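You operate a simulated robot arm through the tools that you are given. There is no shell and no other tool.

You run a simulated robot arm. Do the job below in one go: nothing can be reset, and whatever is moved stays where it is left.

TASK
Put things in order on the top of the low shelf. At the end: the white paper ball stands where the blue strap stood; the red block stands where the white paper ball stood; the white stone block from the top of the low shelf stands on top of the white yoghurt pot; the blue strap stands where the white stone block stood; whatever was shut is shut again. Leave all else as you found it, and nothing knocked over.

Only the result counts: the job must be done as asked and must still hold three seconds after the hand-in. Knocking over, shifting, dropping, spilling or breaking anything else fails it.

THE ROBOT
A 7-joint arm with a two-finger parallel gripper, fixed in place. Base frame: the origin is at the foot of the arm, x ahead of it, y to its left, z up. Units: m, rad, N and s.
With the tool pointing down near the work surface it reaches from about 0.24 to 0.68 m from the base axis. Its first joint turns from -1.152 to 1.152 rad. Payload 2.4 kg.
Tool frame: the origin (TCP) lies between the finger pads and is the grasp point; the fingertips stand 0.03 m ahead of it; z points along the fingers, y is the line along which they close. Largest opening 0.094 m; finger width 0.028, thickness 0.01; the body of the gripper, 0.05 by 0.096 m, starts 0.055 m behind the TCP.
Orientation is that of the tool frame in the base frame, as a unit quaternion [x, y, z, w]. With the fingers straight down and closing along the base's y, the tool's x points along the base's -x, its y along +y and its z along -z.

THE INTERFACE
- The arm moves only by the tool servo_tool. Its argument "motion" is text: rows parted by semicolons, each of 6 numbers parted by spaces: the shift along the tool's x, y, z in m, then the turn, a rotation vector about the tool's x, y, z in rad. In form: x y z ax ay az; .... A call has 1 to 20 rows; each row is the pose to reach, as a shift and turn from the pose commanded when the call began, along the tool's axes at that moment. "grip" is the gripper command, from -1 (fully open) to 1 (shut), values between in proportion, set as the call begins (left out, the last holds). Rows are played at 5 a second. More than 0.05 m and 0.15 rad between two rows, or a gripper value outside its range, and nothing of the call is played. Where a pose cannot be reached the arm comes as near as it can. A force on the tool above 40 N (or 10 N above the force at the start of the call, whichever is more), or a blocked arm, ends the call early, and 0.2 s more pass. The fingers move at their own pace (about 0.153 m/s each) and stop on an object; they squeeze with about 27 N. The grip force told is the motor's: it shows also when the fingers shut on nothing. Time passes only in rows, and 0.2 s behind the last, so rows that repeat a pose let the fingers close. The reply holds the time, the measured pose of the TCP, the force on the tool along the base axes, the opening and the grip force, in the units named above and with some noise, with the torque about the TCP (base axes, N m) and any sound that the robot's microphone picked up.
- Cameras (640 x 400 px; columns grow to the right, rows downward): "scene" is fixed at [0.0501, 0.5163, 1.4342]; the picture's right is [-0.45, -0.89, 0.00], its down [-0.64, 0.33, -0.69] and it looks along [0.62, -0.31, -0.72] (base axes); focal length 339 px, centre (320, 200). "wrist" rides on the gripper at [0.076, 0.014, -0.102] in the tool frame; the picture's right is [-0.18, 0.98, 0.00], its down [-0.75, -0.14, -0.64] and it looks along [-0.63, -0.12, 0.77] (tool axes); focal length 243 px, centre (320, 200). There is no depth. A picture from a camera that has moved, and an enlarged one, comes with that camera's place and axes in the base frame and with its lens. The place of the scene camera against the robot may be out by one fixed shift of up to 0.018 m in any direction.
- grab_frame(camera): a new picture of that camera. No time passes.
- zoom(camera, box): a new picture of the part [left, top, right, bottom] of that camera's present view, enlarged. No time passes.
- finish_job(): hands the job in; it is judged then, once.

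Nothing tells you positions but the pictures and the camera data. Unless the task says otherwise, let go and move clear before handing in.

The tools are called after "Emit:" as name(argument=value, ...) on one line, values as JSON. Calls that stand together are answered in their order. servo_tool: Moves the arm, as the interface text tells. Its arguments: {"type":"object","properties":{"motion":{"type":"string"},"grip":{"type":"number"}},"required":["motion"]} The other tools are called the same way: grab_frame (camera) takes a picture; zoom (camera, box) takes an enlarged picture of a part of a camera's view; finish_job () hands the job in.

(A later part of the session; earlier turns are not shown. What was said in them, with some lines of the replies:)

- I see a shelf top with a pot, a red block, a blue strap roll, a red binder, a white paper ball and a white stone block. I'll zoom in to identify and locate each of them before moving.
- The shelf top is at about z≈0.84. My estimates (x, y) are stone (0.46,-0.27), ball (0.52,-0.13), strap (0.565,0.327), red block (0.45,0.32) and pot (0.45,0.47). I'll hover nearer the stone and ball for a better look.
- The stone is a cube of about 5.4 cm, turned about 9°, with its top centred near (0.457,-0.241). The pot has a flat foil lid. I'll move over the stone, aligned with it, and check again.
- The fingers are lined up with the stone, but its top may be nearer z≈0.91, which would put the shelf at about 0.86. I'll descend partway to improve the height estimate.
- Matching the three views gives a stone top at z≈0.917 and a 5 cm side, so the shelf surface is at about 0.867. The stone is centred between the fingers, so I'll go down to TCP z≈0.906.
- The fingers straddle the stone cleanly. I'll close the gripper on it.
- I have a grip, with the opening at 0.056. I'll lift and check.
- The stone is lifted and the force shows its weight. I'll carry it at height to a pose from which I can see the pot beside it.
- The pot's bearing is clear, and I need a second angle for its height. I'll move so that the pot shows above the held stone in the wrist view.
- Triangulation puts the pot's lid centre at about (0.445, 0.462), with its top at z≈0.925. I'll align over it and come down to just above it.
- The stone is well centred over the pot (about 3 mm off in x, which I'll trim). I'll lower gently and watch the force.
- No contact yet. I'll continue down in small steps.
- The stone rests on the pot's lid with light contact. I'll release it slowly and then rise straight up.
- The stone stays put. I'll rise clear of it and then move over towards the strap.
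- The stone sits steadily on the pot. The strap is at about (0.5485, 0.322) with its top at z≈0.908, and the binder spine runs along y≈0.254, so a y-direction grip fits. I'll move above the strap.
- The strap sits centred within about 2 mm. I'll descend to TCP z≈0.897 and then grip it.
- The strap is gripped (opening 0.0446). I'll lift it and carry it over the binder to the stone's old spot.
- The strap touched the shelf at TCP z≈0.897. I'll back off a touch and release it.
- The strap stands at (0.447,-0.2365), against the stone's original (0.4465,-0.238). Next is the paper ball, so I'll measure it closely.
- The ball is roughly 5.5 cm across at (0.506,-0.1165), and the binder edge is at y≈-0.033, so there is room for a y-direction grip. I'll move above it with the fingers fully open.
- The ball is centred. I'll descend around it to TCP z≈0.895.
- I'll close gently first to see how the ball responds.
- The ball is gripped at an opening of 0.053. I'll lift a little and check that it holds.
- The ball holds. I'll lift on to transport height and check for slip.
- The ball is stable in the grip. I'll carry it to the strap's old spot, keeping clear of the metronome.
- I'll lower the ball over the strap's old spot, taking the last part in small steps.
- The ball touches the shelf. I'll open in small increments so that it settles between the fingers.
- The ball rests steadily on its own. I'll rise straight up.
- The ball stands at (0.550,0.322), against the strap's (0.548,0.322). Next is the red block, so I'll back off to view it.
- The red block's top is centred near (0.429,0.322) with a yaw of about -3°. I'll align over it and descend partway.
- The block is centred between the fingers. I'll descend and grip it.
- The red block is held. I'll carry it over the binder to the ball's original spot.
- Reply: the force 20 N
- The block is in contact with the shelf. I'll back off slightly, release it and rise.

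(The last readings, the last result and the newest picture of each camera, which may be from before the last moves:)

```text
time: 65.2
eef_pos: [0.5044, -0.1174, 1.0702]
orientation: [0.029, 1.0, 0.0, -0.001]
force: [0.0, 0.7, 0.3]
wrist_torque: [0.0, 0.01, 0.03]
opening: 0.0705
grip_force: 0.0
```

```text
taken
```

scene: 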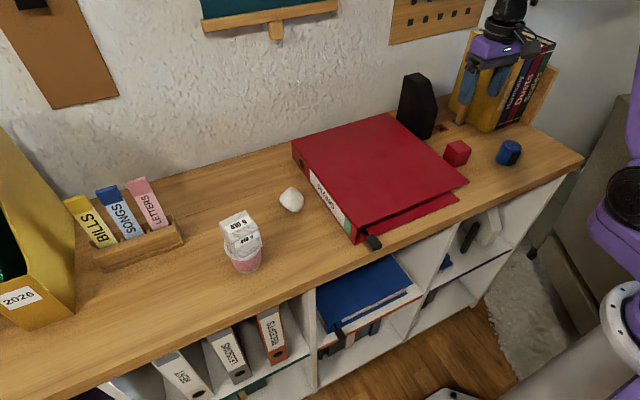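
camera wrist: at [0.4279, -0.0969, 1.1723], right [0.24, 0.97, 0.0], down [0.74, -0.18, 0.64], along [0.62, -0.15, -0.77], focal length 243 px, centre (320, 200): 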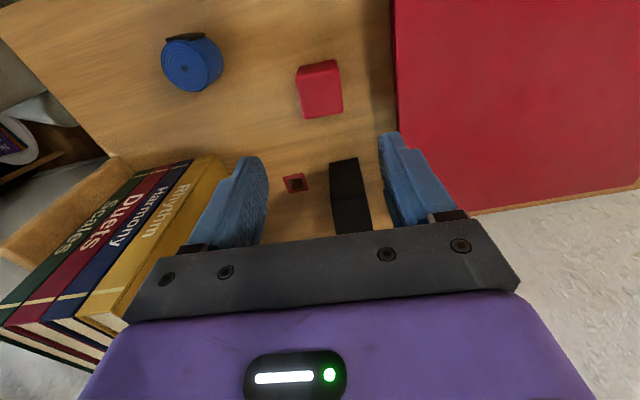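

All four items are placed. I'll move the arm back and clear, then check everything once more.

Emit:
servo_tool(motion="0.02 0 -0.03 0 0 0; 0.05 0.02 -0.05 0 0 0; 0.08 0.05 -0.06 0 0 0; 0.11 0.09 -0.06 0 0 0; 0.14 0.13 -0.06 0 0 0; 0.16 0.17 -0.06 0 0 0; 0.17 0.21 -0.06 0 0 0; 0.17 0.21 -0.06 0 0 0")

Emit:
grab_frame(camera="scene")

Emit:
zoom(camera="scene", box=[200, 150, 400, 275])

Emit:
zoom(camera="scene", box=[390, 60, 590, 185])

Emit:
grab_frame(camera="wrist")

```text
time: 67.0
eef_pos: [0.3489, 0.1054, 1.1289]
orientation: [0.028, 1.0, 0.0, -0.001]
force: [-0.6, 0.4, 0.0]
wrist_torque: [0.03, 0.0, 0.0]
opening: 0.0704
grip_force: 0.0
```

```text
taken
```

scene: 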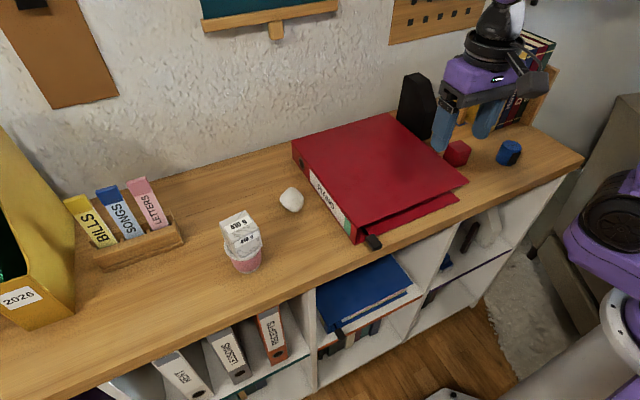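

```text
3.20 times, centred on (300, 212) of scene
camera zoom: at [0.0501, 0.5163, 1.4342], right [-0.45, -0.89, 0.0], down [-0.64, 0.33, -0.69], along [0.62, -0.31, -0.72], focal length 1086 px, centre (384, 160)
```

zoom: 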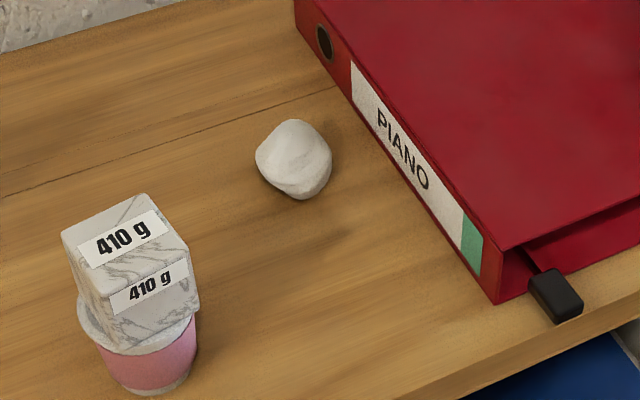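

```text
3.20 times, centred on (490, 122) of scene
camera zoom: at [0.0501, 0.5163, 1.4342], right [-0.45, -0.89, 0.0], down [-0.64, 0.33, -0.69], along [0.62, -0.31, -0.72], focal length 1086 px, centre (-224, 448)
```

zoom: 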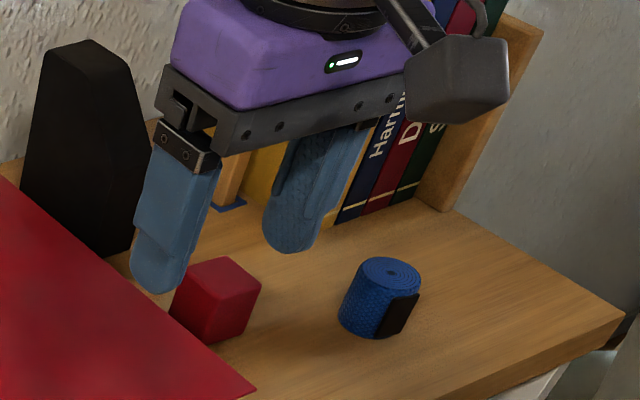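

```text
taken
camera wrist: at [0.2718, 0.1251, 1.2314], right [0.24, 0.97, 0.0], down [0.74, -0.18, 0.64], along [0.62, -0.15, -0.77], focal length 243 px, centre (320, 200)
```

wrist: 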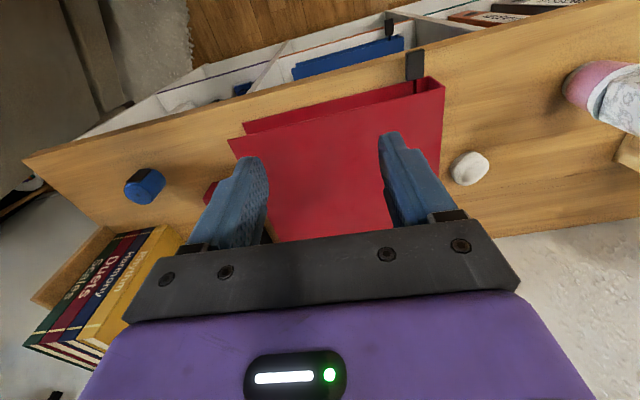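

Everything is in its place and stationary:
- The stone is on the yoghurt pot.
- The strap is where the stone stood.
- The ball is where the strap stood.
- The red block is where the ball stood.

The binder and everything else look as they did at the start. I opened nothing, so there is nothing to shut, and the arm is clear, so I'm handing in.

Emit:
finish_job()

```text
The job is handed in.
```

The job is handed in. All four objects were moved as asked and were standing still in the last pictures I took; I don't have the judging result.

| Object | Where it stands now | How close to the target |
|---|---|---|
| White stone block | On the lid of the yoghurt pot | About 4 mm off centre or less |
| Blue strap | The stone block's old spot | About 1–2 mm off |
| White paper ball | The strap's old spot | About 2 mm off |
| Red block | The paper ball's old spot | About 4 mm off |

The distances are my own estimates from the camera pictures. The paper ball turned a little in the grip, so it rests on a different side than before.

I opened nothing, so nothing needed shutting. The binder, books, metronome and letter holder look unmoved, and the arm was clear of everything when I handed in.
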